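You operate a simulated robot arm through the tools that you are given. There is no shell and no other tool.

The job below is to be done with a simulated robot arm. You get a single attempt, and the scene is never put back.

TASK
Test the yellow-knob clamp with the white gauge and set it to 7 newtons with its black knob.
Fine: afterwards open the clamp and put the gauge back on the grey tray.

Only the result counts: the job must be done as asked and must still hold three seconds after the hand-in. Knocking over, shifting, dropping, spilling or breaking anything else fails it.

THE ROBOT
A 6-joint arm with a two-finger gripper, fixed in place. Base frame: the origin is on the floor under the middle of its stand, x ahead of it, y to its left, z up. Lengths are in cm, angles in degrees, forces in N, time in s.
It reaches about 94 cm from its shoulder. Its first joint turns from -166.0 to 166.0 degrees. Payload 2.54 kg.
The tool frame sits at the grasp point between the pads (the TCP): z along the fingers, y along the line on which they close. The tips reach 3 cm beyond it. The gripper opens to 11.6 cm; its body begins 9.5 cm behind the TCP.
Orientation is that of the tool frame in the base frame, as a unit quaternion [x, y, z, w]. With the fingers straight down and closing along the base's y, the tool's x points along the base's -x, its y along +y and its z along -z.

THE INTERFACE
- The arm moves only by the tool move_arm. Its argument "moves" is a list of rows, each a list of 3 entries, a list of its own where there are three numbers: the gripper command, from -1 (shut) to 1 (fully open), values between in proportion, then the shift along the tool's x, y, z in cm, then the turn, a rotation vector about the tool's x, y, z in degrees. In form: [[claw, [x, y, z], [ax, ay, az]], ...]. A call has 1 to 20 rows; each row shifts and turns the commanded pose from where the row before left it, along the tool's axes as they then stand. Rows are played at 5 a second. More than 5 cm and 8.6 degrees between two rows, or a gripper value outside its range, and nothing of the call is played. Where a pose cannot be reached the arm comes as near as it can. A force on the tool above 40 N (or 10 N above the force at the start of the call, whichever is more), or a blocked arm, ends the call early, and 0.2 s more pass. The fingers move at their own pace (about 7.2 cm/s each) and stop on an object; they squeeze with about 33 N. The grip force told is the motor's: it shows also when the fingers shut on nothing. Time passes only in rows, and 0.2 s behind the last, so rows that do not move let the fingers close. The reply holds the time, the measured pose of the TCP, the force on the tool along the base axes, the opening and the grip force, in the units named above and with some noise, with the torque about the TCP (base axes, N m) and any sound that the robot's microphone picked up, and new pictures: "pictures" is both (left out), scene, wrist or none.
- Cameras (640 x 400 px; columns grow to the right, rows downward): "scene" is fixed at [39.87, 64.94, 162.41]; the picture's right is [-0.93, -0.37, 0.00], its down [-0.34, 0.84, -0.43] and it looks along [0.16, -0.40, -0.90] (base axes); focal length 294 px, centre (320, 200). "wrist" rides on the gripper at [6.9, -1.5, -12.2] in the tool frame; the picture's right is [0.21, 0.98, 0.00], its down [-0.83, 0.18, -0.53] and it looks along [-0.52, 0.11, 0.85] (tool axes); focal length 251 px, centre (320, 200). There is no depth. A picture from a camera that has moved, and an enlarged one, comes with that camera's place and axes in the base frame and with its lens.
- inspect(camera, box): a new picture of the part [left, top, right, bottom] of that camera's present view, enlarged. It takes no simulated time.
- sign_off(): hands the job in; it is judged then, once.

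Nothing tells you positions but the pictures and the camera data. Unless the task says otherwise, let go and move clear before handing in.

The tools are called after "Request:" by a JSON object that holds its "op" and its "data". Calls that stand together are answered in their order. move_arm: Moves the arm, as the interface text tells. Its arguments: {"type":"object","properties":{"moves":{"type":"array","items":{"type":"array"}},"pictures":{"type":"string","enum":["both","scene","wrist","none"]}},"required":["moves"]} The other tools are called the same way: inspect (camera, box) takes an enlarged picture of a part of a camera's view; sign_off () hands the job in.

At the start:

```text
t: 0.0
tcp_pos: [31.42, 22.22, 118.43]
orientation: [0.0, 1.0, 0.001, 0.001]
ft_force: [-0.5, 0.1, 0.2]
ft_torque: [0.01, -0.01, -0.03]
width: 11.6
gripper_force: 0.1
```

scene: 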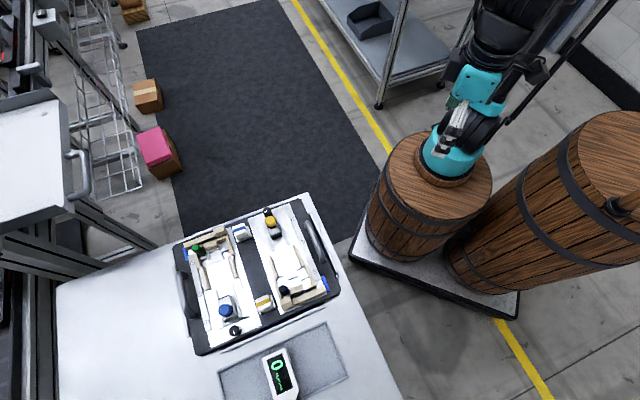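
wrist: 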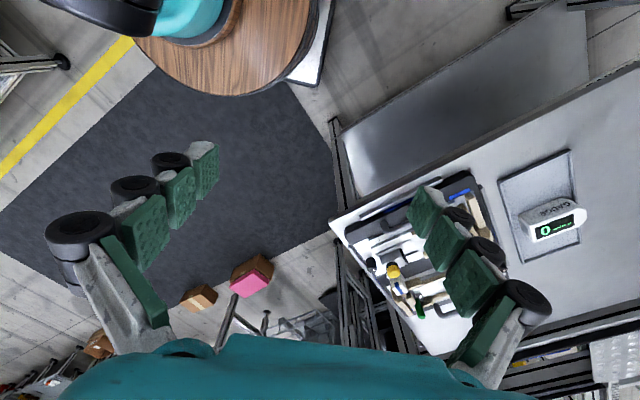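

I see a workbench with a black tray/case holding several clamps and a white gauge with a green display on a grey tray. I'll enlarge the views before moving.

Request:
{"op": "inspect", "data": {"camera": "scene", "box": [160, 180, 360, 400]}}

Request:
{"op": "inspect", "data": {"camera": "scene", "box": [220, 320, 350, 400]}}

Request:
{"op": "inspect", "data": {"camera": "wrist", "box": [320, 120, 620, 360]}}

Request:
{"op": "inspect", "data": {"camera": "scene", "box": [230, 195, 330, 275]}}

Request:
{"op": "inspect", "data": {"camera": "scene", "box": [240, 240, 340, 320]}}

Request:
{"op": "inspect", "data": {"camera": "scene", "box": [170, 220, 270, 300]}}

Request:
{"op": "inspect", "data": {"camera": "scene", "box": [180, 270, 280, 350]}}

```text
1.82 times, centred on (260, 290) of scene
camera zoom: at [39.87, 64.94, 162.41], right [-0.93, -0.37, 0.0], down [-0.34, 0.84, -0.43], along [0.16, -0.4, -0.9], focal length 535 px, centre (429, 36)
```

zoom: 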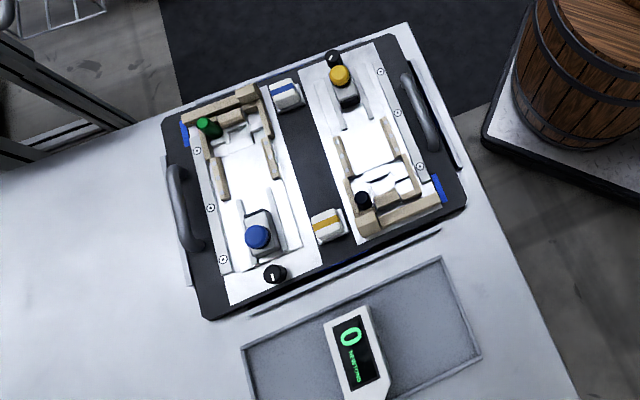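

```text
4.92 times, centred on (285, 360) of scene
camera zoom: at [39.87, 64.94, 162.41], right [-0.93, -0.37, 0.0], down [-0.34, 0.84, -0.43], along [0.16, -0.4, -0.9], focal length 1448 px, centre (492, -588)
```

zoom: 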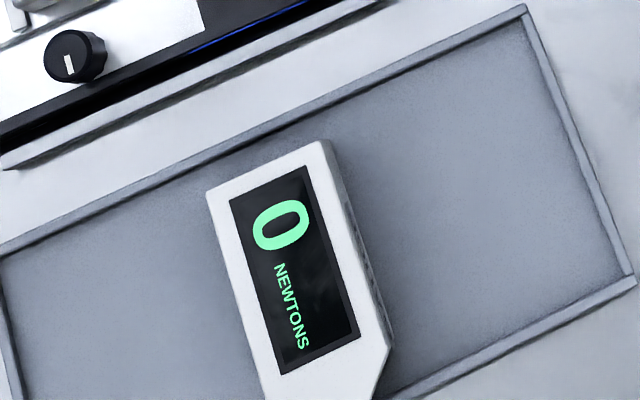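

```text
1.67 times, centred on (470, 240) of wrist
camera zoom: at [24.5, 20.64, 130.58], right [-0.21, 0.98, 0.0], down [0.83, 0.18, 0.54], along [0.52, 0.12, -0.84], focal length 419 px, centre (70, 133)
```

zoom: 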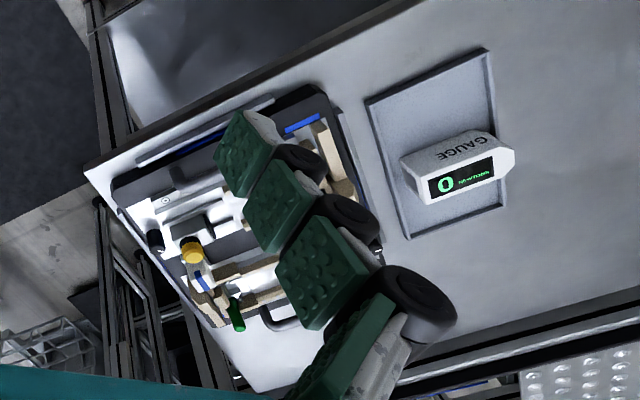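

```text
5.00 times, centred on (280, 235) of scene
camera zoom: at [39.87, 64.94, 162.41], right [-0.93, -0.37, 0.0], down [-0.34, 0.84, -0.43], along [0.16, -0.4, -0.9], focal length 1470 px, centre (520, 25)
```

zoom: 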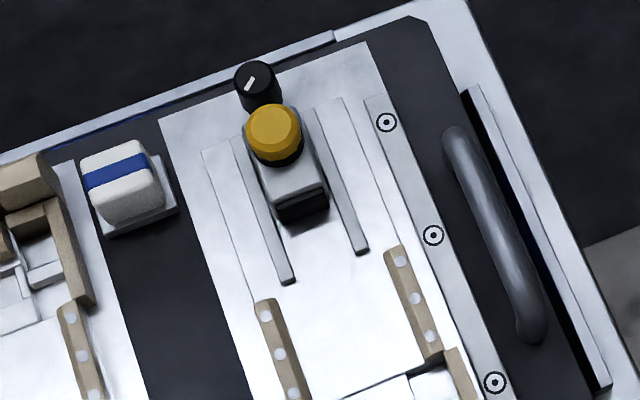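

```text
5.00 times, centred on (290, 280) of scene
camera zoom: at [39.87, 64.94, 162.41], right [-0.93, -0.37, 0.0], down [-0.34, 0.84, -0.43], along [0.16, -0.4, -0.9], focal length 1470 px, centre (470, -200)
```

zoom: 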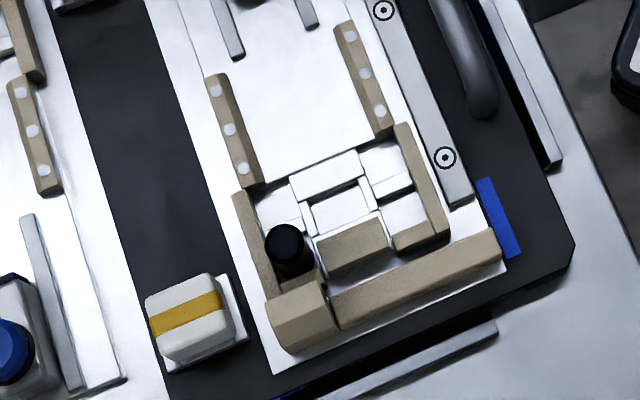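

```text
5.00 times, centred on (220, 260) of scene
camera zoom: at [39.87, 64.94, 162.41], right [-0.93, -0.37, 0.0], down [-0.34, 0.84, -0.43], along [0.16, -0.4, -0.9], focal length 1470 px, centre (820, -100)
```

zoom: 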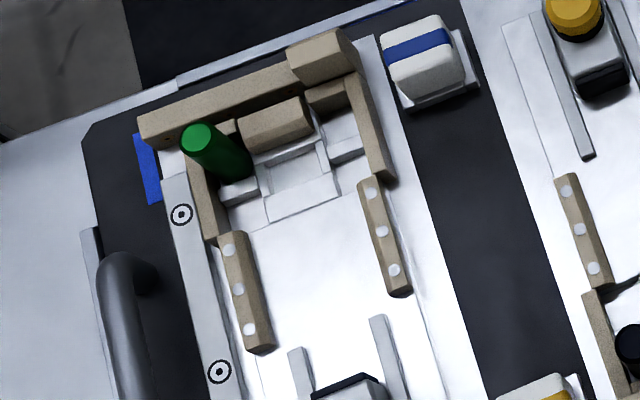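

```text
5.00 times, centred on (230, 310) of scene
camera zoom: at [39.87, 64.94, 162.41], right [-0.93, -0.37, 0.0], down [-0.34, 0.84, -0.43], along [0.16, -0.4, -0.9], focal length 1470 px, centre (770, -350)
```

zoom: 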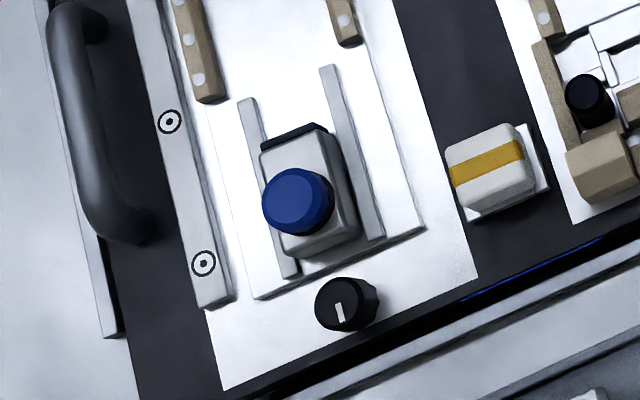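

The case holds two clamps: yellow-knob, at roughly (61, 45), and blue-knob. Each has its own black dial, and the gauge sits at about (46, 73, 91). I'll move the arm above the case for a closer wrist view.

Request:
{"op": "move_arm", "data": {"moves": [[1, [-1.2, 4.4, 0], [0, 0, 0]], [1, [-1.2, 4.4, 0], [0, 0, 0]], [1, [-1.2, 4.4, 0], [0, 0, 0]], [1, [-1.2, 4.4, 0], [0, 0, 0]], [1, [-1.2, 4.4, 0], [0, 0, 0]], [1, [0, 0, 0], [0, 0, 0]]]}}

```text
t: 1.4
tcp_pos: [37.58, 44.1, 118.51]
orientation: [0.0, 1.0, 0.001, 0.001]
ft_force: [0.2, 0.5, 0.1]
ft_torque: [0.01, -0.01, 0.02]
width: 11.59
gripper_force: 0.0
camera wrist: at [30.54, 42.73, 130.72], right [-0.21, 0.98, 0.0], down [0.83, 0.18, 0.54], along [0.52, 0.12, -0.84], focal length 251 px, centre (320, 200)
```

scene: 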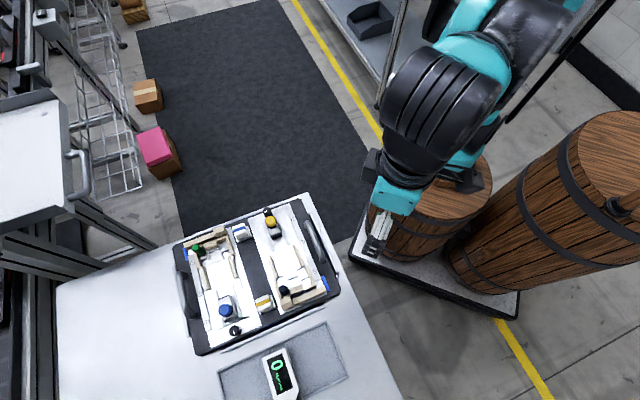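
wrist: 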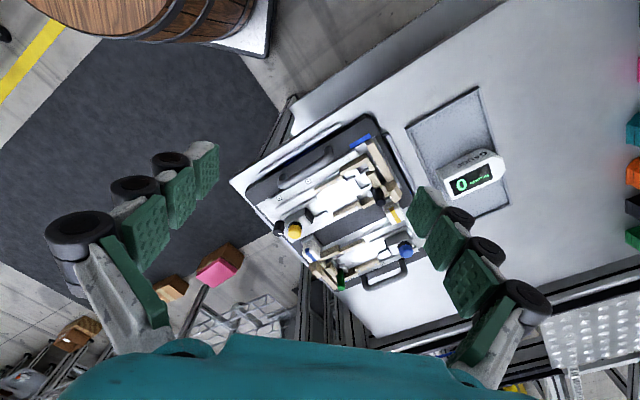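

Request:
{"op": "inspect", "data": {"camera": "wrist", "box": [230, 90, 430, 300]}}

Request:
{"op": "inspect", "data": {"camera": "wrist", "box": [310, 130, 420, 220]}}

Request:
{"op": "inspect", "data": {"camera": "wrist", "box": [260, 190, 370, 280]}}

Request:
{"op": "inspect", "data": {"camera": "wrist", "box": [400, 80, 520, 220]}}

```text
1.90 times, centred on (330, 195) of wrist
camera zoom: at [30.54, 42.73, 130.72], right [-0.21, 0.98, 0.0], down [0.83, 0.18, 0.54], along [0.52, 0.12, -0.84], focal length 479 px, centre (301, 210)
```

zoom: 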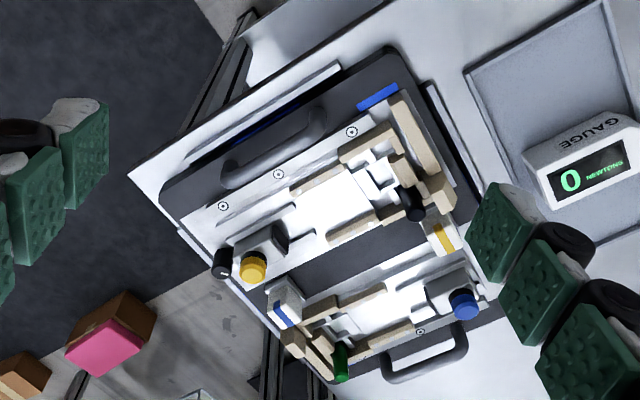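

```text
4.44 times, centred on (365, 175) of wrist
camera zoom: at [30.54, 42.73, 130.72], right [-0.21, 0.98, 0.0], down [0.83, 0.18, 0.54], along [0.52, 0.12, -0.84], focal length 1118 px, centre (120, 311)
```

zoom: 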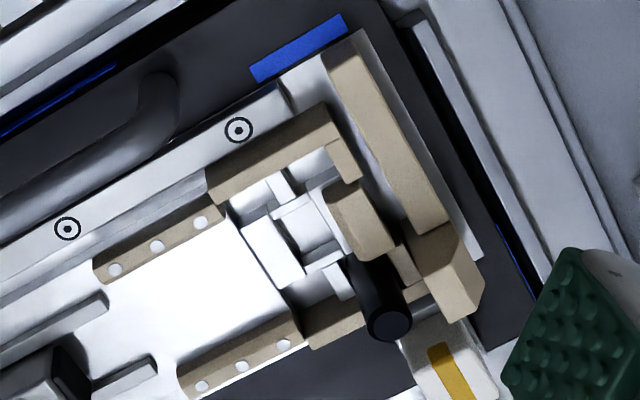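

```text
4.44 times, centred on (315, 235) of wrist
camera zoom: at [30.54, 42.73, 130.72], right [-0.21, 0.98, 0.0], down [0.83, 0.18, 0.54], along [0.52, 0.12, -0.84], focal length 1118 px, centre (342, 44)
```

zoom: 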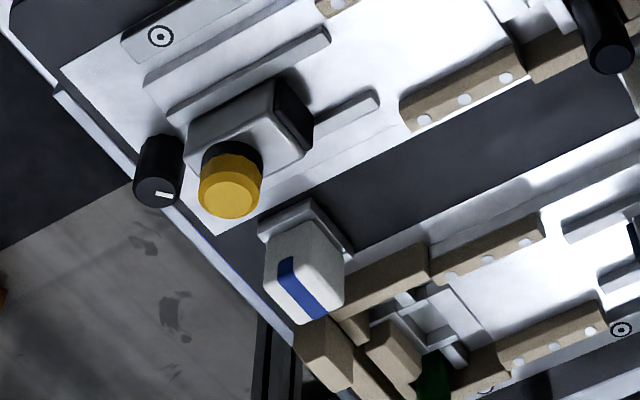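

```text
2.86 times, centred on (460, 150) of wrist
camera zoom: at [30.54, 42.73, 130.72], right [-0.21, 0.98, 0.0], down [0.83, 0.18, 0.54], along [0.52, 0.12, -0.84], focal length 718 px, centre (-80, 343)
```

zoom: 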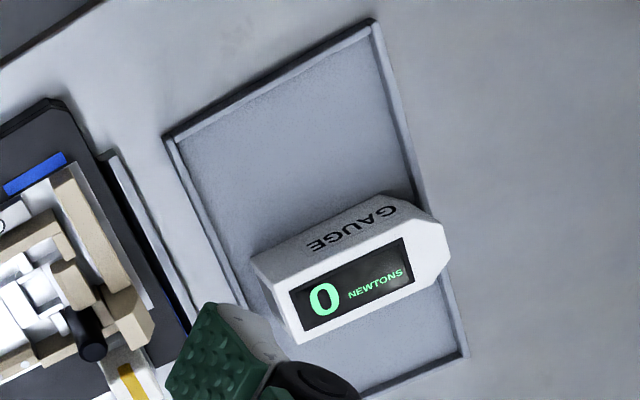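

The gauge and the clamp layout are now clear: a yellow-knob slider on rails, a nest with a black peg, and a black dial at the far end. I'll go lower for a detailed view of the yellow clamp.

Request:
{"op": "move_arm", "data": {"moves": [[1, [-2, 0.8, 3], [0, 0, 0]], [1, [-2, 0.8, 3], [0, 0, 0]], [1, [-2, 0.8, 3], [0, 0, 0]], [1, [-2, 0.8, 3], [0, 0, 0]], [1, [0, 0, 0], [0, 0, 0]]]}}

Request:
{"op": "inspect", "data": {"camera": "wrist", "box": [210, 60, 430, 260]}}

```text
t: 2.6
tcp_pos: [45.33, 47.44, 106.7]
orientation: [0.0, 1.0, 0.0, 0.001]
ft_force: [0.0, 1.0, -0.2]
ft_torque: [0.02, -0.01, 0.02]
width: 11.61
gripper_force: 0.1
camera wrist: at [38.41, 45.95, 118.92], right [-0.21, 0.98, 0.0], down [0.83, 0.18, 0.54], along [0.52, 0.12, -0.84], focal length 251 px, centre (320, 200)
```

scene: 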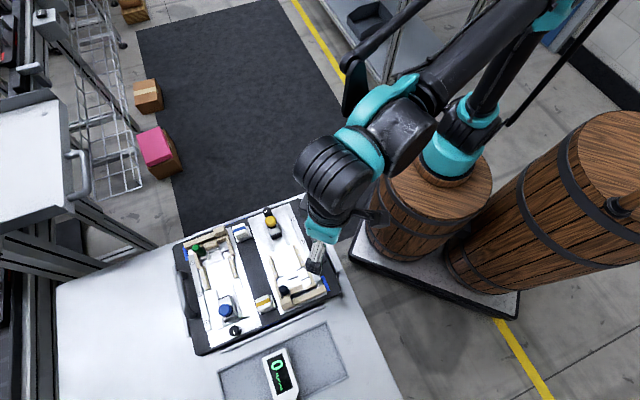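
wrist: 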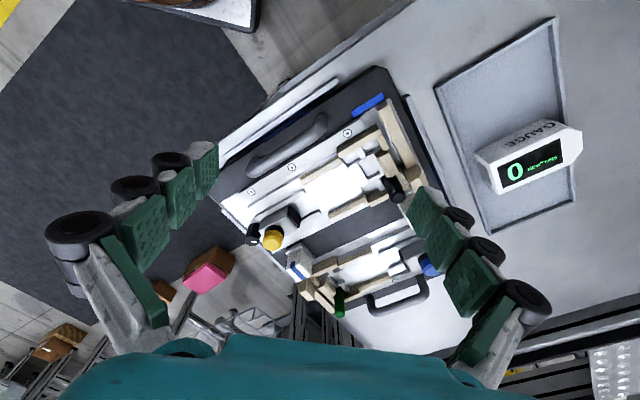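

```text
2.00 times, centred on (320, 160) of wrist
camera zoom: at [38.41, 45.95, 118.92], right [-0.21, 0.98, 0.0], down [0.83, 0.18, 0.54], along [0.52, 0.12, -0.84], focal length 503 px, centre (320, 280)
```

zoom: 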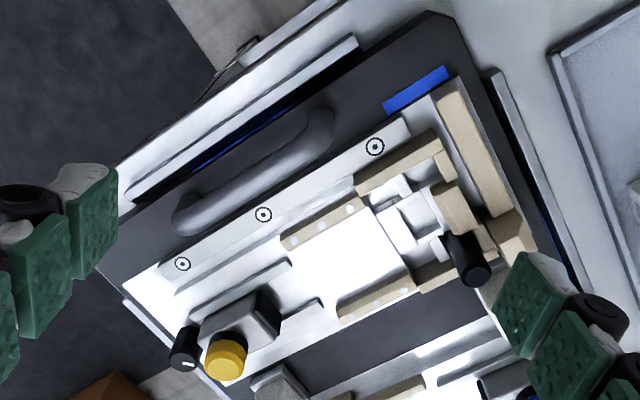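

I'll zoom in on each part of the yellow clamp from here.

Request:
{"op": "inspect", "data": {"camera": "wrist", "box": [330, 80, 430, 210]}}

Request:
{"op": "inspect", "data": {"camera": "wrist", "box": [235, 170, 335, 260]}}

Request:
{"op": "inspect", "data": {"camera": "wrist", "box": [460, 100, 600, 220]}}

Request:
{"op": "inspect", "data": {"camera": "wrist", "box": [280, 220, 450, 330]}}

```text
3.08 times, centred on (380, 145) of wrist
camera zoom: at [38.41, 45.95, 118.92], right [-0.21, 0.98, 0.0], down [0.83, 0.18, 0.54], along [0.52, 0.12, -0.84], focal length 774 px, centre (135, 369)
```

zoom: 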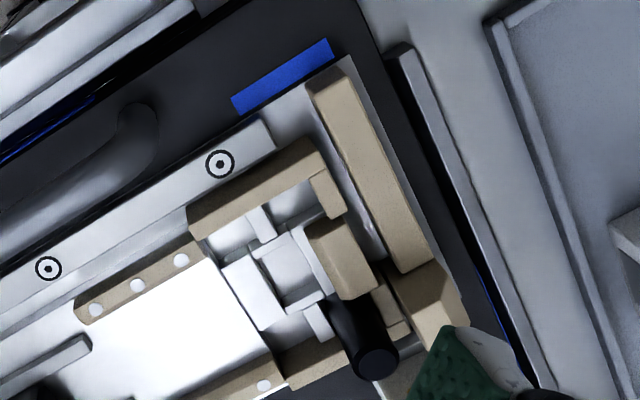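

```text
4.44 times, centred on (285, 215) of wrist
camera zoom: at [38.41, 45.95, 118.92], right [-0.21, 0.98, 0.0], down [0.83, 0.18, 0.54], along [0.52, 0.12, -0.84], focal length 1118 px, centre (476, 133)
```

zoom: 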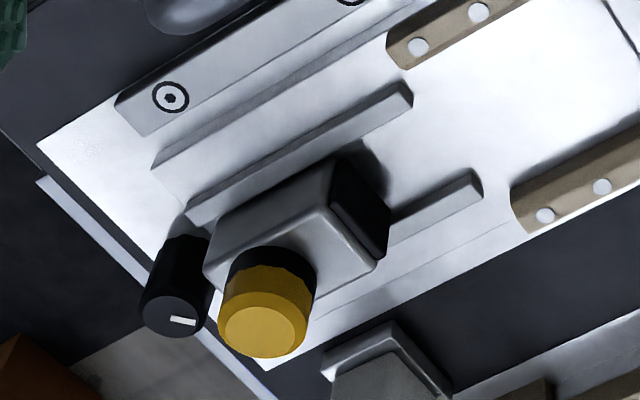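

```text
3.33 times, centred on (530, 160) of wrist
camera zoom: at [38.41, 45.95, 118.92], right [-0.21, 0.98, 0.0], down [0.83, 0.18, 0.54], along [0.52, 0.12, -0.84], focal length 838 px, centre (-380, 333)
```

zoom: 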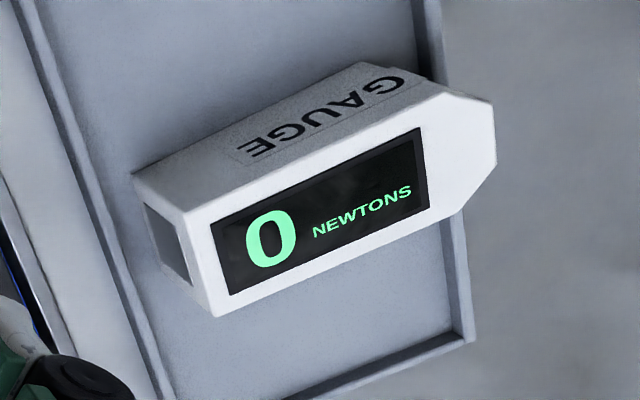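

```text
3.64 times, centred on (365, 275) of wrist
camera zoom: at [38.41, 45.95, 118.92], right [-0.21, 0.98, 0.0], down [0.83, 0.18, 0.54], along [0.52, 0.12, -0.84], focal length 914 px, centre (156, -73)
```

zoom: 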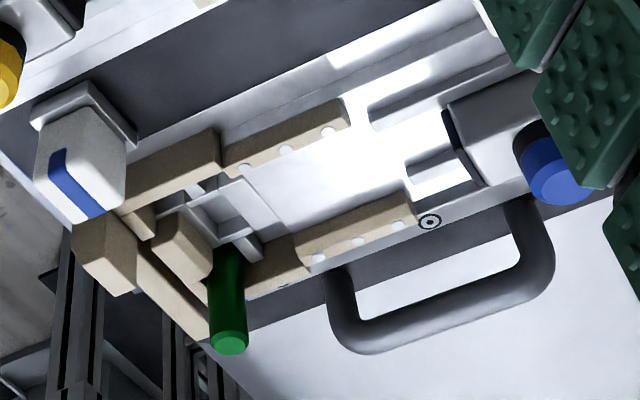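

The case's axes run at 45° to the base. The gauge is about 9.7 × 5.3 × 3.5 cm, with its sensing pad facing the case. Next I'll turn the gripper 45° to line up with the case and look at the nest from the other side.

Request:
{"op": "move_arm", "data": {"moves": [[1, [0, 0, 0], [0, 0, 7.5]], [1, [0, 0, 0], [0, 0, 7.5]], [1, [0, 0, 0], [0, 0, 7.5]], [1, [0, 0, 0], [0, 0, 7.5]], [1, [0, 0, 0], [0, 0, 7.5]], [1, [0, 0, 0], [0, 0, 7.5]], [1, [2.7, 1.95, 0.7], [0, 0, 0]], [1, [2.7, 1.95, 0.7], [0, 0, 0]], [1, [2.7, 1.95, 0.7], [0, 0, 0]], [1, [2.7, 1.95, 0.7], [0, 0, 0]], [1, [0, 0, 0], [0, 0, 0]]]}}

Request:
{"op": "inspect", "data": {"camera": "wrist", "box": [220, 60, 420, 280]}}

```text
t: 5.0
tcp_pos: [43.33, 60.56, 103.57]
orientation: [0.382, 0.924, 0.001, 0.0]
ft_force: [0.5, -0.6, 0.2]
ft_torque: [0.0, -0.01, -0.01]
width: 11.59
gripper_force: 0.1
camera wrist: at [37.34, 64.49, 115.76], right [0.54, 0.84, 0.0], down [0.71, -0.46, 0.53], along [0.45, -0.29, -0.85], focal length 251 px, centre (320, 200)
```

scene: 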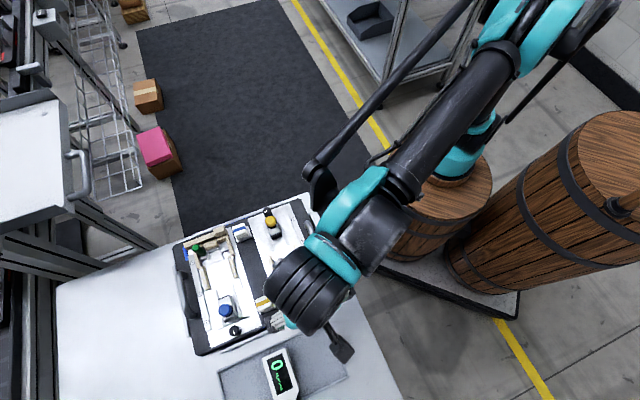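
wrist: 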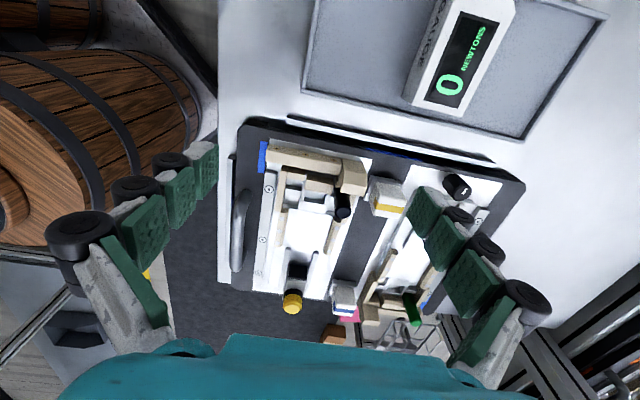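

```text
1.82 times, centred on (320, 170) of wrist
camera zoom: at [37.34, 64.49, 115.76], right [0.54, 0.84, 0.0], down [0.71, -0.46, 0.53], along [0.45, -0.29, -0.85], focal length 457 px, centre (320, 254)
```

zoom: 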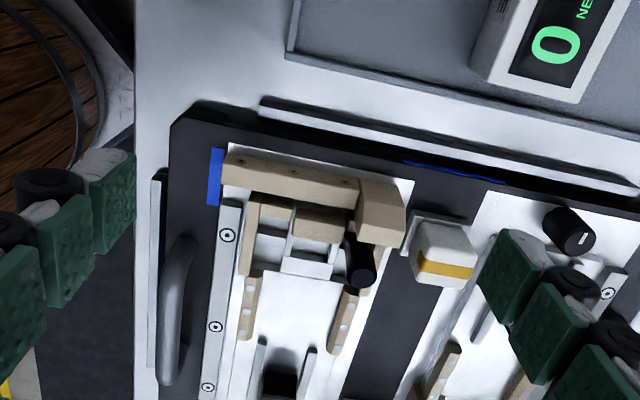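

Request:
{"op": "inspect", "data": {"camera": "wrist", "box": [255, 125, 385, 215]}}

Request:
{"op": "inspect", "data": {"camera": "wrist", "box": [255, 200, 365, 330]}}

Request:
{"op": "inspect", "data": {"camera": "wrist", "box": [360, 160, 480, 250]}}

Request:
{"op": "inspect", "data": {"camera": "wrist", "box": [400, 0, 530, 130]}}

```text
4.44 times, centred on (320, 170) of wrist
camera zoom: at [37.34, 64.49, 115.76], right [0.54, 0.84, 0.0], down [0.71, -0.46, 0.53], along [0.45, -0.29, -0.85], focal length 1118 px, centre (320, 333)
```

zoom: 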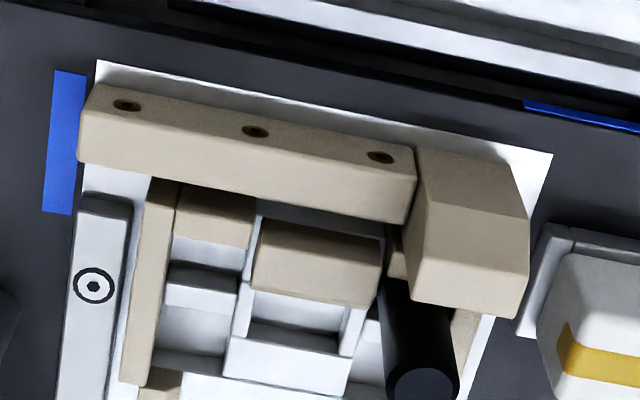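

```text
3.08 times, centred on (310, 265) of wrist
camera zoom: at [37.34, 64.49, 115.76], right [0.54, 0.84, 0.0], down [0.71, -0.46, 0.53], along [0.45, -0.29, -0.85], focal length 774 px, centre (351, 0)
```

zoom: 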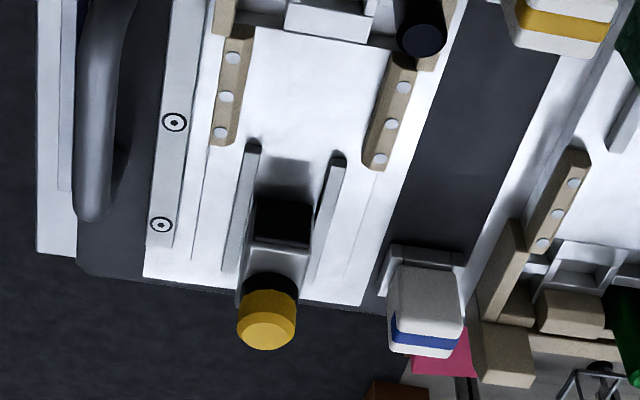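

```text
4.44 times, centred on (420, 205) of wrist
camera zoom: at [37.34, 64.49, 115.76], right [0.54, 0.84, 0.0], down [0.71, -0.46, 0.53], along [0.45, -0.29, -0.85], focal length 1118 px, centre (-124, 178)
```

zoom: 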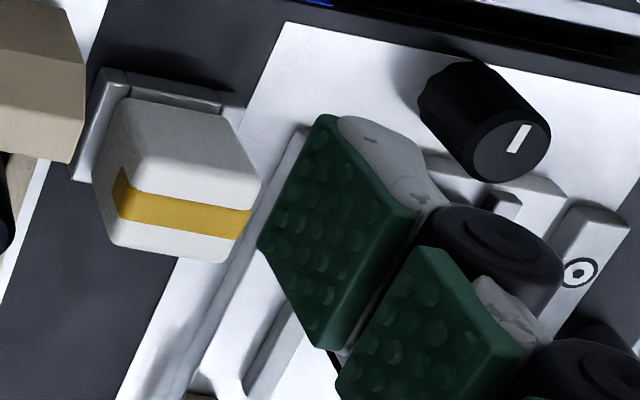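

```text
3.08 times, centred on (465, 65) of wrist
camera zoom: at [37.34, 64.49, 115.76], right [0.54, 0.84, 0.0], down [0.71, -0.46, 0.53], along [0.45, -0.29, -0.85], focal length 774 px, centre (-126, 615)
```

zoom: 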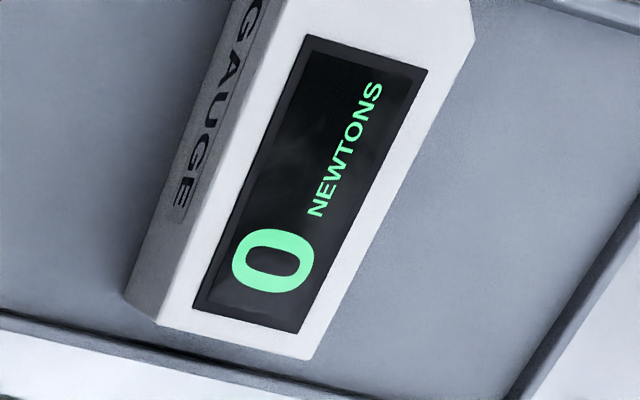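

The nest has beige walls, white plates and a standing black peg. The blue clamp has a green peg on its opposite side, so I want to understand that mechanism better before touching it.

Request:
{"op": "inspect", "data": {"camera": "wrist", "box": [275, 160, 365, 216]}}

Request:
{"op": "inspect", "data": {"camera": "scene", "box": [184, 230, 234, 262]}}

Request:
{"op": "inspect", "data": {"camera": "wrist", "box": [365, 270, 435, 330]}}

Request:
{"op": "inspect", "data": {"camera": "wrist", "box": [265, 255, 325, 320]}}

```text
7.11 times, centred on (320, 188) of wrist
camera zoom: at [37.34, 64.49, 115.76], right [0.54, 0.84, 0.0], down [0.71, -0.46, 0.53], along [0.45, -0.29, -0.85], focal length 1788 px, centre (320, 285)
```

zoom: 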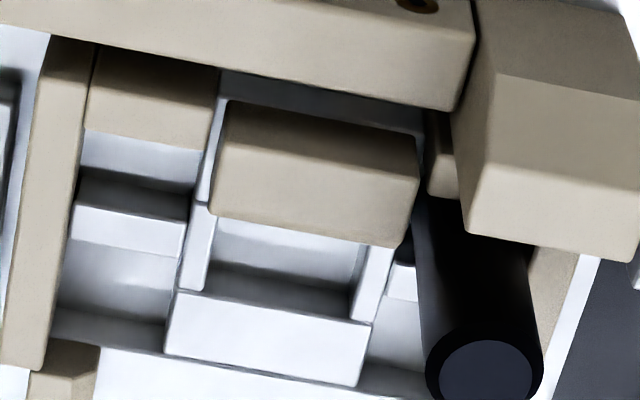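

```text
12.50 times, centred on (209, 246) of scene
camera zoom: at [39.87, 64.94, 162.41], right [-0.93, -0.37, 0.0], down [-0.34, 0.84, -0.43], along [0.16, -0.4, -0.9], focal length 3676 px, centre (1708, -375)
```

zoom: 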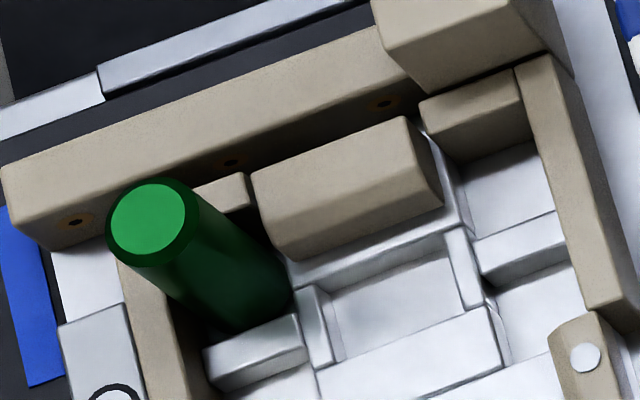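

```text
6.67 times, centred on (400, 300) of wrist
camera zoom: at [37.34, 64.49, 115.76], right [0.54, 0.84, 0.0], down [0.71, -0.46, 0.53], along [0.45, -0.29, -0.85], focal length 1676 px, centre (-213, -467)
```

zoom: 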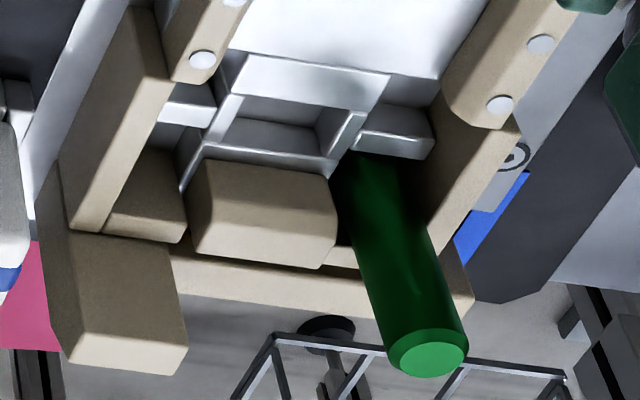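

```text
6.15 times, centred on (295, 288) of wrist
camera zoom: at [37.34, 64.49, 115.76], right [0.54, 0.84, 0.0], down [0.71, -0.46, 0.53], along [0.45, -0.29, -0.85], focal length 1547 px, centre (474, -338)
```

zoom: 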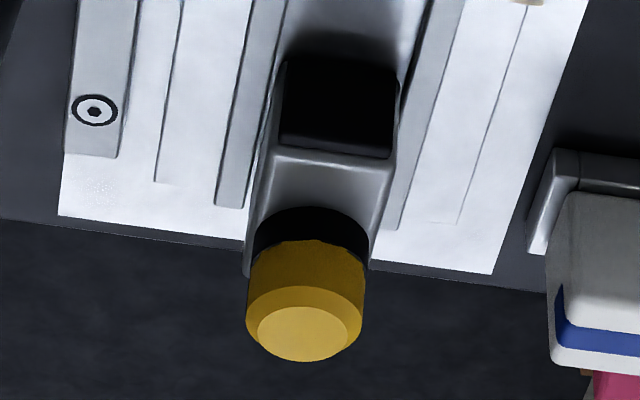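

I'll tilt the hand so the camera looks straight down on the yellow clamp. That should give me accurate dimensions of where the gauge fits.

Request:
{"op": "move_arm", "data": {"moves": [[1, [-3.7, 0.7, -0.2], [0, 0, 0]], [1, [-3.7, 0.7, -0.2], [0, 0, 0]], [1, [-3.7, 0.7, -0.2], [0, 0, 0]], [1, [-3.6, 0.6, -0.2], [0, 0, 0]], [1, [0, 0, 0], [0, 7.9, 0]], [1, [0, 0, 0], [0, 7.9, 0]], [1, [0, 0, 0], [0, 7.9, 0]], [1, [0, 0, 0], [0, 7.9, 0]], [1, [0, 0, 0], [0, 0, 0]]]}}

Request:
{"op": "inspect", "data": {"camera": "wrist", "box": [220, 60, 420, 340]}}

Request:
{"op": "inspect", "data": {"camera": "wrist", "box": [250, 60, 390, 150]}}

Request:
{"op": "inspect", "data": {"camera": "wrist", "box": [250, 140, 390, 230]}}

Request:
{"op": "inspect", "data": {"camera": "wrist", "box": [250, 220, 390, 340]}}

```text
t: 7.0
tcp_pos: [55.8, 52.02, 104.58]
orientation: [0.368, 0.889, 0.105, -0.252]
ft_force: [-0.4, 0.0, 0.0]
ft_torque: [0.02, -0.01, 0.0]
width: 11.63
gripper_force: 0.2
camera wrist: at [54.89, 50.62, 118.54], right [0.56, 0.82, 0.11], down [0.82, -0.57, 0.02], along [0.08, 0.08, -0.99], focal length 251 px, centre (320, 200)
```

scene: 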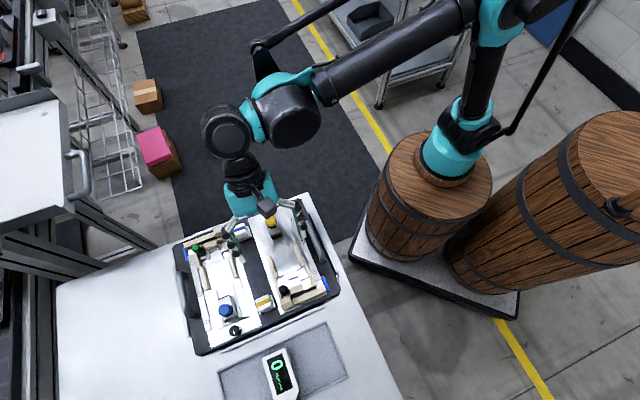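
wrist: 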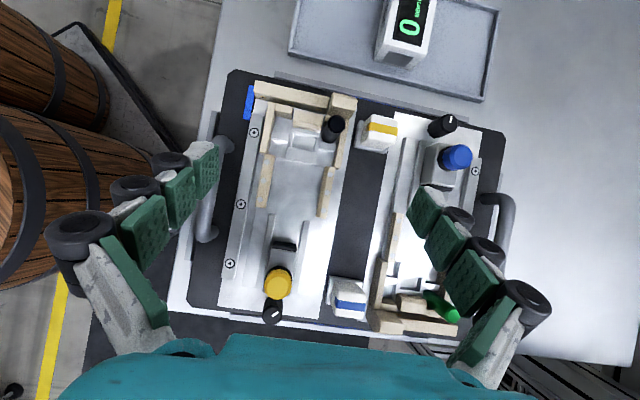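

```text
1.43 times, centred on (320, 200) of wrist
camera zoom: at [54.89, 50.62, 118.54], right [0.56, 0.82, 0.11], down [0.82, -0.57, 0.02], along [0.08, 0.08, -0.99], focal length 359 px, centre (320, 200)
```

zoom: 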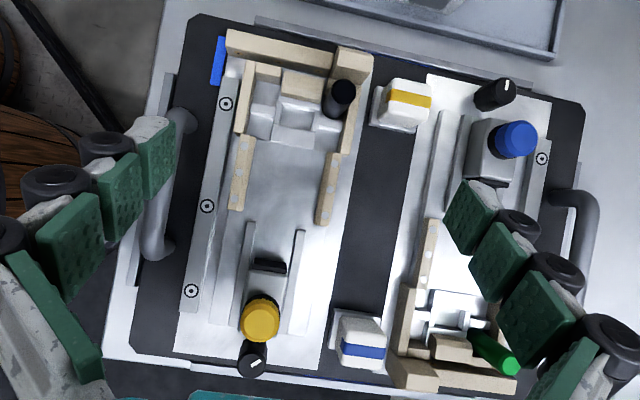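

```text
4.44 times, centred on (320, 105) of wrist
camera zoom: at [54.89, 50.62, 118.54], right [0.56, 0.82, 0.11], down [0.82, -0.57, 0.02], along [0.08, 0.08, -0.99], focal length 1118 px, centre (320, 622)
```

zoom: 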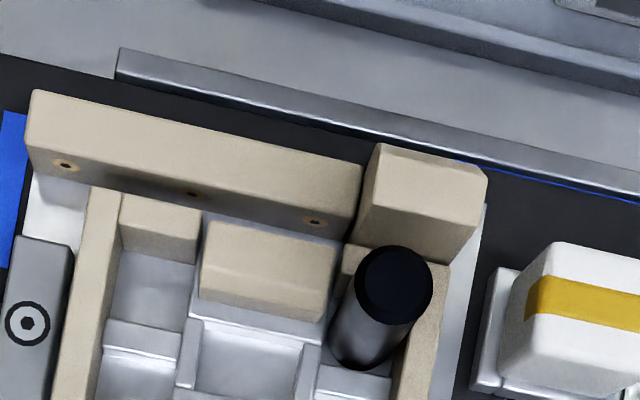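

```text
4.44 times, centred on (320, 185) of wrist
camera zoom: at [54.89, 50.62, 118.54], right [0.56, 0.82, 0.11], down [0.82, -0.57, 0.02], along [0.08, 0.08, -0.99], focal length 1118 px, centre (320, 267)
```

zoom: 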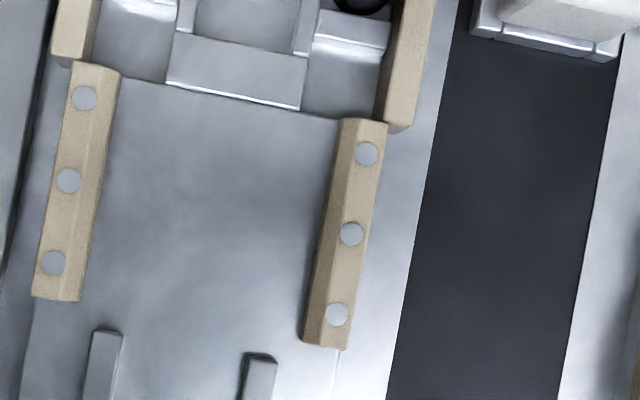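

```text
3.33 times, centred on (320, 280) of wrist
camera zoom: at [54.89, 50.62, 118.54], right [0.56, 0.82, 0.11], down [0.82, -0.57, 0.02], along [0.08, 0.08, -0.99], focal length 838 px, centre (320, -67)
```

zoom: 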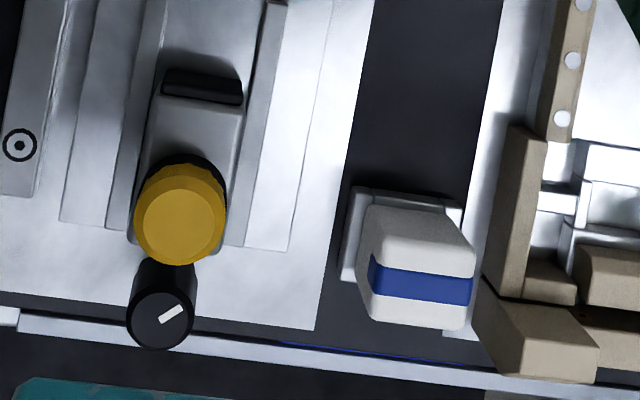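

From above, the pocket between the dotted rails is 5.9 cm wide and runs from U −5 to 1, and the pad face of the slider is near U −8.9. I want a low side view from the robot's side to get the relative heights.

Request:
{"op": "move_arm", "data": {"moves": [[1, [0, 0, 0], [0, -7.9, 0]], [1, [0, 0, 0], [0, -7.9, 0]], [1, [0, 0, 0], [0, -7.9, 0]], [1, [0, 0, 0], [0, -7.9, 0]], [1, [0, 0, 0], [0, 0, -7.5]], [1, [0, 0, 0], [0, 0, -7.5]], [1, [0, 0, 0], [0, 0, -7.5]], [1, [0, 0, 0], [0, 0, -7.5]], [1, [0, 0, 0], [0, 0, -7.5]], [1, [0, 0, 0], [0, 0, -7.5]], [1, [0, 0, 0], [0, 0, -7.5]], [1, [0, 0, 0], [0, 0, -7.5]], [1, [0, 0, 0], [0, 0, -7.5]], [1, [0, 0, 0], [0, 0, -7.5]], [1, [0, 0, 0], [0, 0, -7.5]], [1, [0, 0, 0], [0, 0, -7.5]], [1, [4, 0.4, 0], [0, 0, 0]], [1, [4, 0.4, 0], [0, 0, 0]], [1, [4, 0.4, 0], [0, 0, 0]]], "pictures": "wrist"}}

```text
t: 11.0
tcp_pos: [46.62, 44.53, 104.36]
orientation: [-0.383, 0.924, 0.001, 0.001]
ft_force: [-0.6, 0.7, 0.2]
ft_torque: [-0.05, 0.02, -0.02]
width: 11.57
gripper_force: 0.1
camera wrist: at [42.65, 38.58, 116.55], right [-0.84, 0.54, 0.0], down [0.45, 0.71, 0.54], along [0.29, 0.45, -0.84], focal length 251 px, centre (320, 200)
```

wrist: 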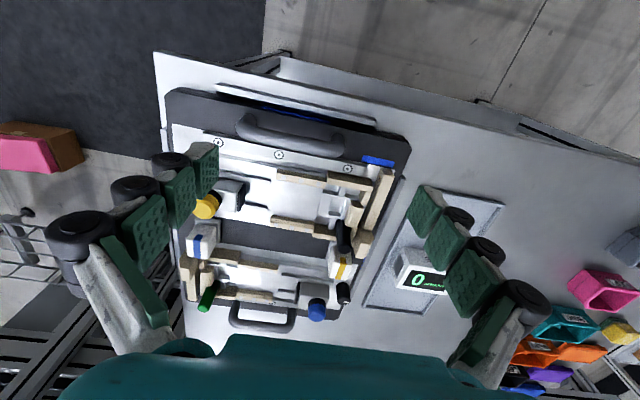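

Request:
{"op": "move_arm", "data": {"moves": [[1, [0, 0, 0], [0, -7.5, 0]], [1, [0, 0, 0], [0, -7.5, 0]], [1, [0, 0, 0], [0, -7.5, 0]], [1, [0, 0, 0], [0, -7.5, 0]], [1, [0, 0, 0], [0, -7.5, 0]], [1, [0, 0, 0], [0, -7.5, 0]], [1, [3.6, 0, 1], [0, 0, 0]], [1, [3.6, 0, 1], [0, 0, 0]], [1, [0, 0, 0], [0, 0, 0]]]}}

Request:
{"op": "inspect", "data": {"camera": "wrist", "box": [220, 120, 420, 260]}}

Request:
{"op": "inspect", "data": {"camera": "wrist", "box": [220, 150, 320, 230]}}

Request:
{"op": "inspect", "data": {"camera": "wrist", "box": [310, 150, 410, 230]}}

```text
t: 13.0
tcp_pos: [43.88, 41.72, 97.93]
orientation: [-0.353, 0.853, 0.146, 0.355]
ft_force: [-0.4, 0.2, -0.3]
ft_torque: [0.01, -0.02, 0.01]
width: 11.6
gripper_force: 0.1
camera wrist: at [35.29, 31.17, 101.59], right [-0.8, 0.58, -0.15], down [0.02, 0.27, 0.96], along [0.6, 0.76, -0.23], focal length 251 px, centre (320, 200)
```

scene: 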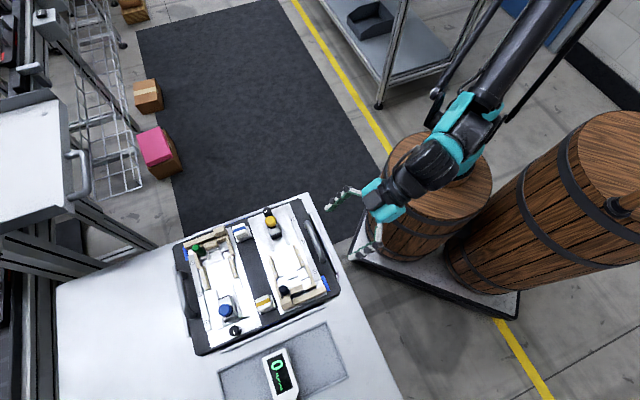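
wrist: 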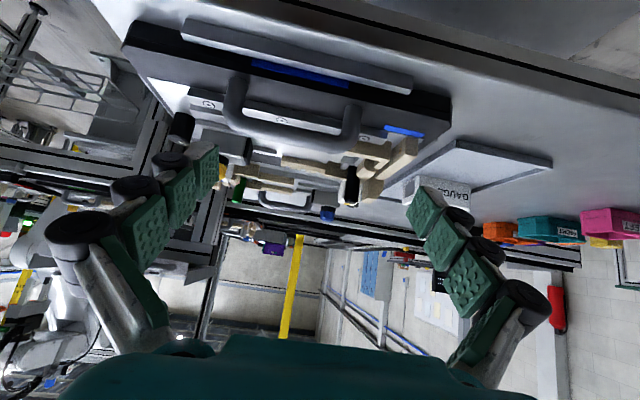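

```text
2.86 times, centred on (320, 190) of wrist
camera zoom: at [35.29, 31.17, 101.59], right [-0.8, 0.58, -0.15], down [0.02, 0.27, 0.96], along [0.6, 0.76, -0.23], focal length 718 px, centre (320, 229)
```

zoom: 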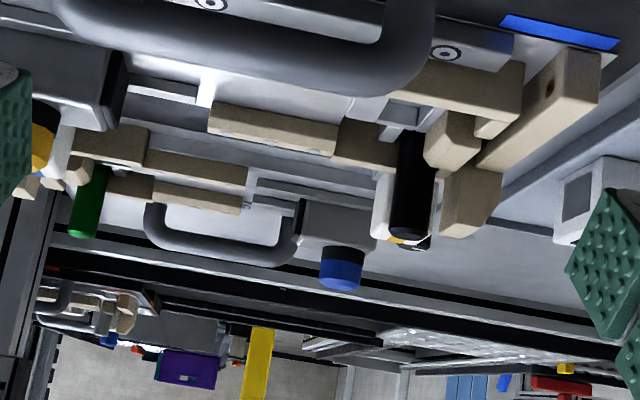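

```text
5.00 times, centred on (270, 190) of wrist
camera zoom: at [35.29, 31.17, 101.59], right [-0.8, 0.58, -0.15], down [0.02, 0.27, 0.96], along [0.6, 0.76, -0.23], focal length 1257 px, centre (570, 250)
```

zoom: 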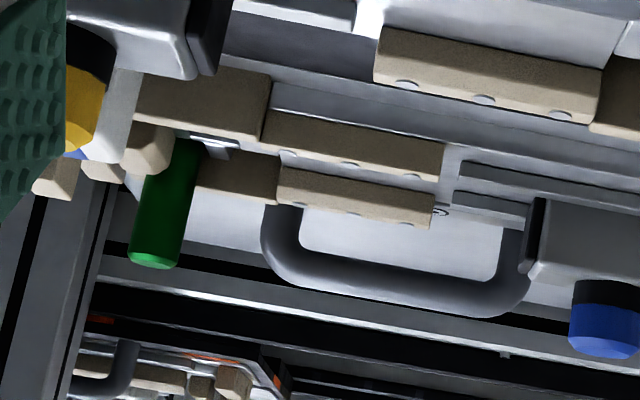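

```text
5.00 times, centred on (360, 190) of wrist
camera zoom: at [35.29, 31.17, 101.59], right [-0.8, 0.58, -0.15], down [0.02, 0.27, 0.96], along [0.6, 0.76, -0.23], focal length 1257 px, centre (120, 250)
```

zoom: 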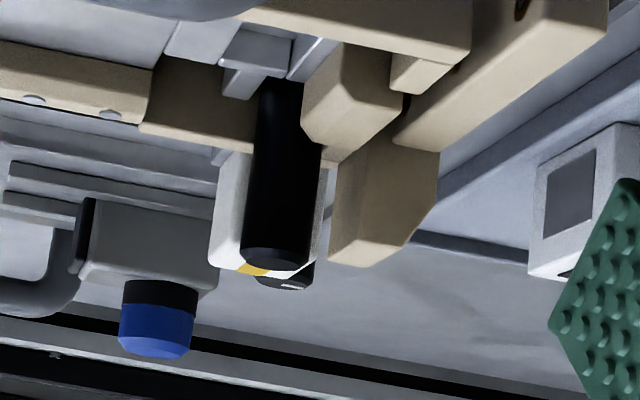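

Request:
{"op": "inspect", "data": {"camera": "wrist", "box": [240, 145, 310, 185]}}

Request:
{"op": "inspect", "data": {"camera": "wrist", "box": [335, 145, 405, 190]}}

Request:
{"op": "inspect", "data": {"camera": "wrist", "box": [400, 165, 480, 215]}}

Request:
{"op": "inspect", "data": {"camera": "wrist", "box": [290, 170, 350, 215]}}

```text
9.14 times, centred on (275, 165) of wrist
camera zoom: at [35.29, 31.17, 101.59], right [-0.8, 0.58, -0.15], down [0.02, 0.27, 0.96], along [0.6, 0.76, -0.23], focal length 2299 px, centre (731, 520)
```

zoom: 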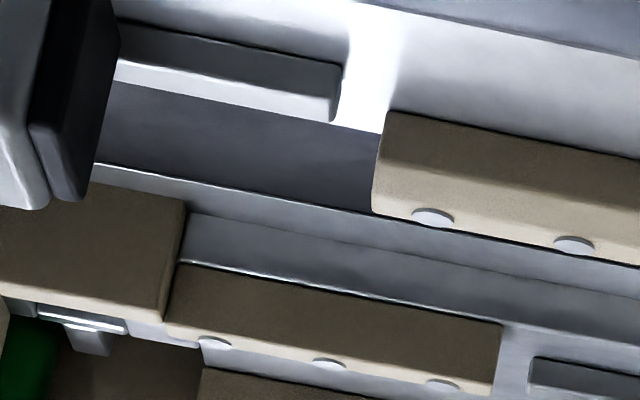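

```text
8.89 times, centred on (370, 168) of wrist
camera zoom: at [35.29, 31.17, 101.59], right [-0.8, 0.58, -0.15], down [0.02, 0.27, 0.96], along [0.6, 0.76, -0.23], focal length 2235 px, centre (-124, 489)
```

zoom: 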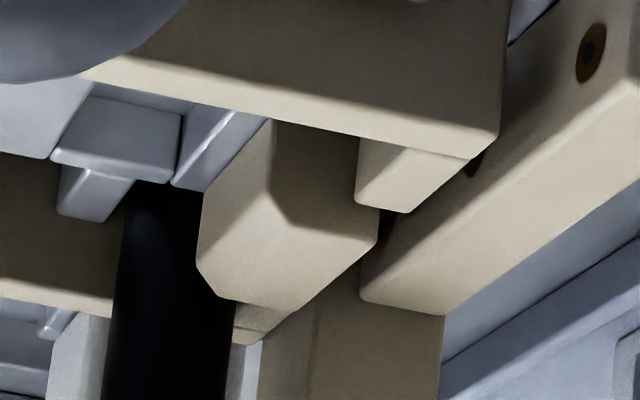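

```text
8.00 times, centred on (440, 190) of wrist
camera zoom: at [35.29, 31.17, 101.59], right [-0.8, 0.58, -0.15], down [0.02, 0.27, 0.96], along [0.6, 0.76, -0.23], focal length 2012 px, centre (-640, 280)
```

zoom: 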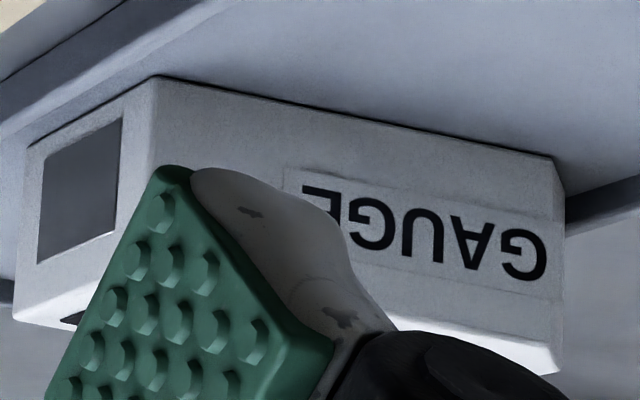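

```text
8.89 times, centred on (320, 192) of wrist
camera zoom: at [35.29, 31.17, 101.59], right [-0.8, 0.58, -0.15], down [0.02, 0.27, 0.96], along [0.6, 0.76, -0.23], focal length 2235 px, centre (320, 267)
```

zoom: 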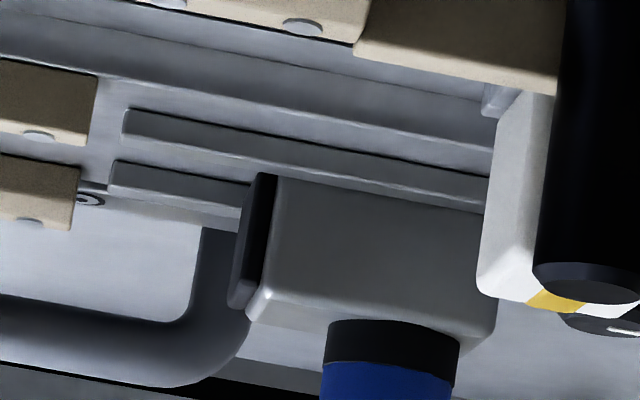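

From these views, the platform, the nest bridge and the rails line up so that the gauge belongs between the dotted rails. Its tapered end goes against the beige stop near U 4.5 and its sensor pad faces the slider, the same way round as it lies on the tray. I'll go back to a vertical hand aligned with the case and move over the gauge.

Request:
{"op": "move_arm", "data": {"moves": [[1, [0, 0, 0], [0, 7.5, 0]], [1, [0, 0, 0], [0, 7.5, 0]], [1, [0, 0, 0], [0, 7.5, 0]], [1, [0, 0, 0], [0, 7.5, 0]], [1, [0, 0, 0], [0, 7.5, 0]], [1, [0, 0, 0], [0, 7.5, 0]], [1, [0, 0, -4], [0, 0, 0]], [1, [0, 0, -4], [0, 0, 0]], [1, [0, 0, 0], [0, 0, 7.5]], [1, [0, 0, 0], [0, 0, 7.5]], [1, [0, 0, 0], [0, 0, 7.5]], [1, [0, 0, 0], [0, 0, 7.5]], [1, [0, 0, 0], [0, 0, 7.5]], [1, [0, 0, 0], [0, 0, 7.5]], [1, [0, 0, 0], [0, 0, 7.5]], [1, [0, 0, 0], [0, 0, 7.5]], [1, [0, 0, 0], [0, 0, 7.5]], [1, [0, 0, 0], [0, 0, 7.5]], [1, [0, 0, 0], [0, 0, 7.5]], [1, [0, 0, 0], [0, 0, 7.5]]], "pictures": "none"}}

Request:
{"op": "move_arm", "data": {"moves": [[1, [2.6, 2.9, 0], [0, 0, 0]], [1, [2.6, 2.9, 0], [0, 0, 0]], [1, [2.6, 2.9, 0], [0, 0, 0]], [1, [2.6, 2.9, 0], [0, 0, 0]], [1, [2.6, 2.9, 0], [0, 0, 0]], [1, [2.6, 2.9, 0], [0, 0, 0]], [1, [0, 0, 0], [0, 0, 0]]]}}

```text
t: 17.2
tcp_pos: [43.75, 41.68, 105.96]
orientation: [0.384, 0.924, 0.001, 0.001]
ft_force: [-0.2, -0.6, 0.0]
ft_torque: [-0.01, 0.01, -0.02]
width: 11.6
gripper_force: 0.1
```

```text
t: 18.8
tcp_pos: [44.67, 65.22, 106.23]
orientation: [0.383, 0.924, 0.0, 0.0]
ft_force: [-0.1, 0.0, -0.6]
ft_torque: [-0.02, 0.04, -0.01]
width: 11.6
gripper_force: 0.1
camera wrist: at [38.6, 68.95, 118.33], right [0.54, 0.84, 0.0], down [0.71, -0.46, 0.53], along [0.45, -0.29, -0.85], focal length 251 px, centre (320, 200)
```

scene: 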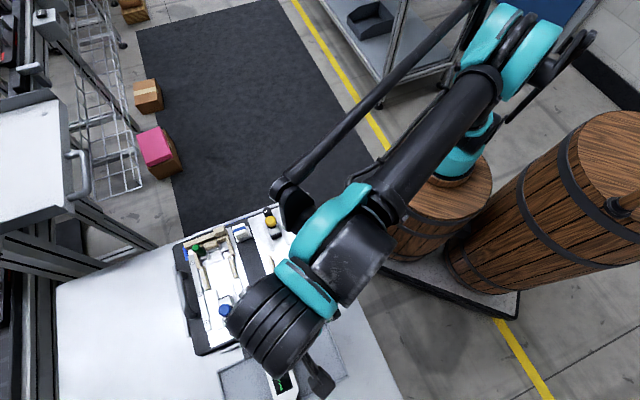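
wrist: 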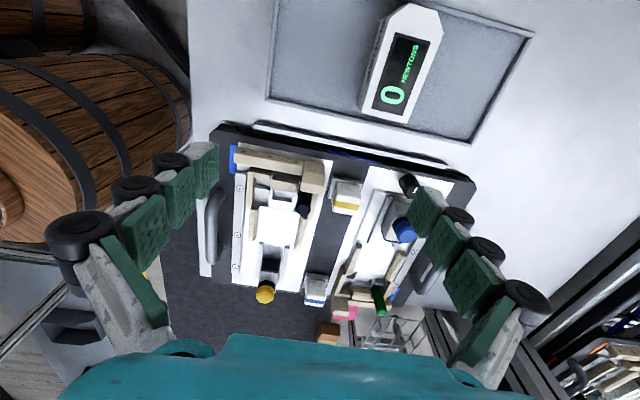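

Request:
{"op": "inspect", "data": {"camera": "wrist", "box": [330, 0, 470, 140]}}

Request:
{"op": "inspect", "data": {"camera": "wrist", "box": [230, 140, 350, 260]}}

Request:
{"op": "inspect", "data": {"camera": "wrist", "box": [250, 0, 560, 160]}}

```text
2.86 times, centred on (400, 70) of wrist
camera zoom: at [38.6, 68.95, 118.33], right [0.54, 0.84, 0.0], down [0.71, -0.46, 0.53], along [0.45, -0.29, -0.85], focal length 718 px, centre (91, 571)
```

zoom: 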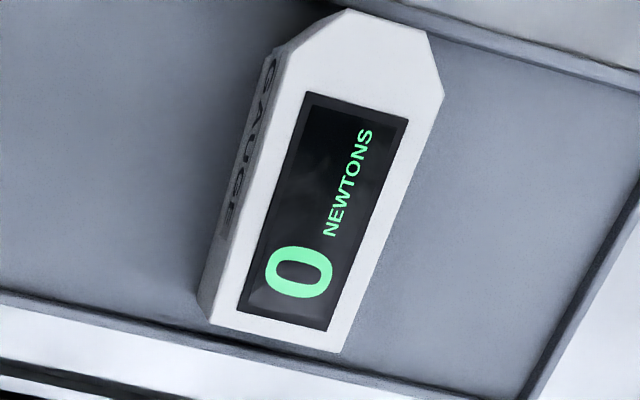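

```text
3.33 times, centred on (290, 200) of wrist
camera zoom: at [38.6, 68.95, 118.33], right [0.54, 0.84, 0.0], down [0.71, -0.46, 0.53], along [0.45, -0.29, -0.85], focal length 838 px, centre (420, 200)
```

zoom: 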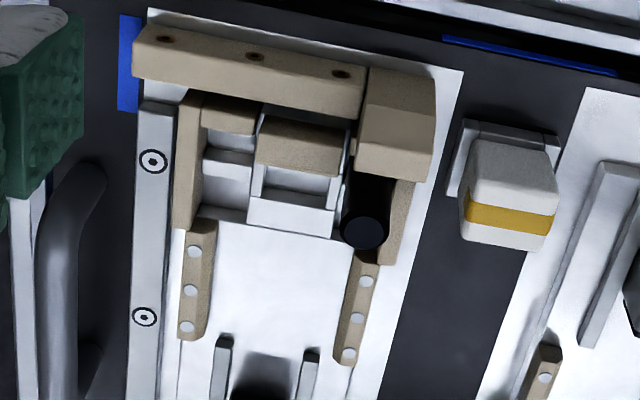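

```text
2.06 times, centred on (405, 80) of wrist
camera zoom: at [38.6, 68.95, 118.33], right [0.54, 0.84, 0.0], down [0.71, -0.46, 0.53], along [0.45, -0.29, -0.85], focal length 519 px, centre (144, 448)
```

zoom: 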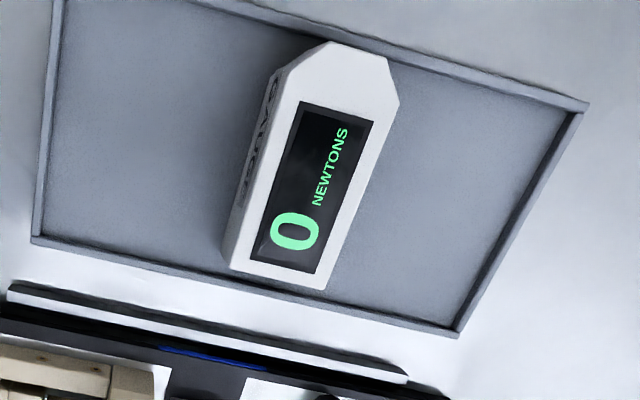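

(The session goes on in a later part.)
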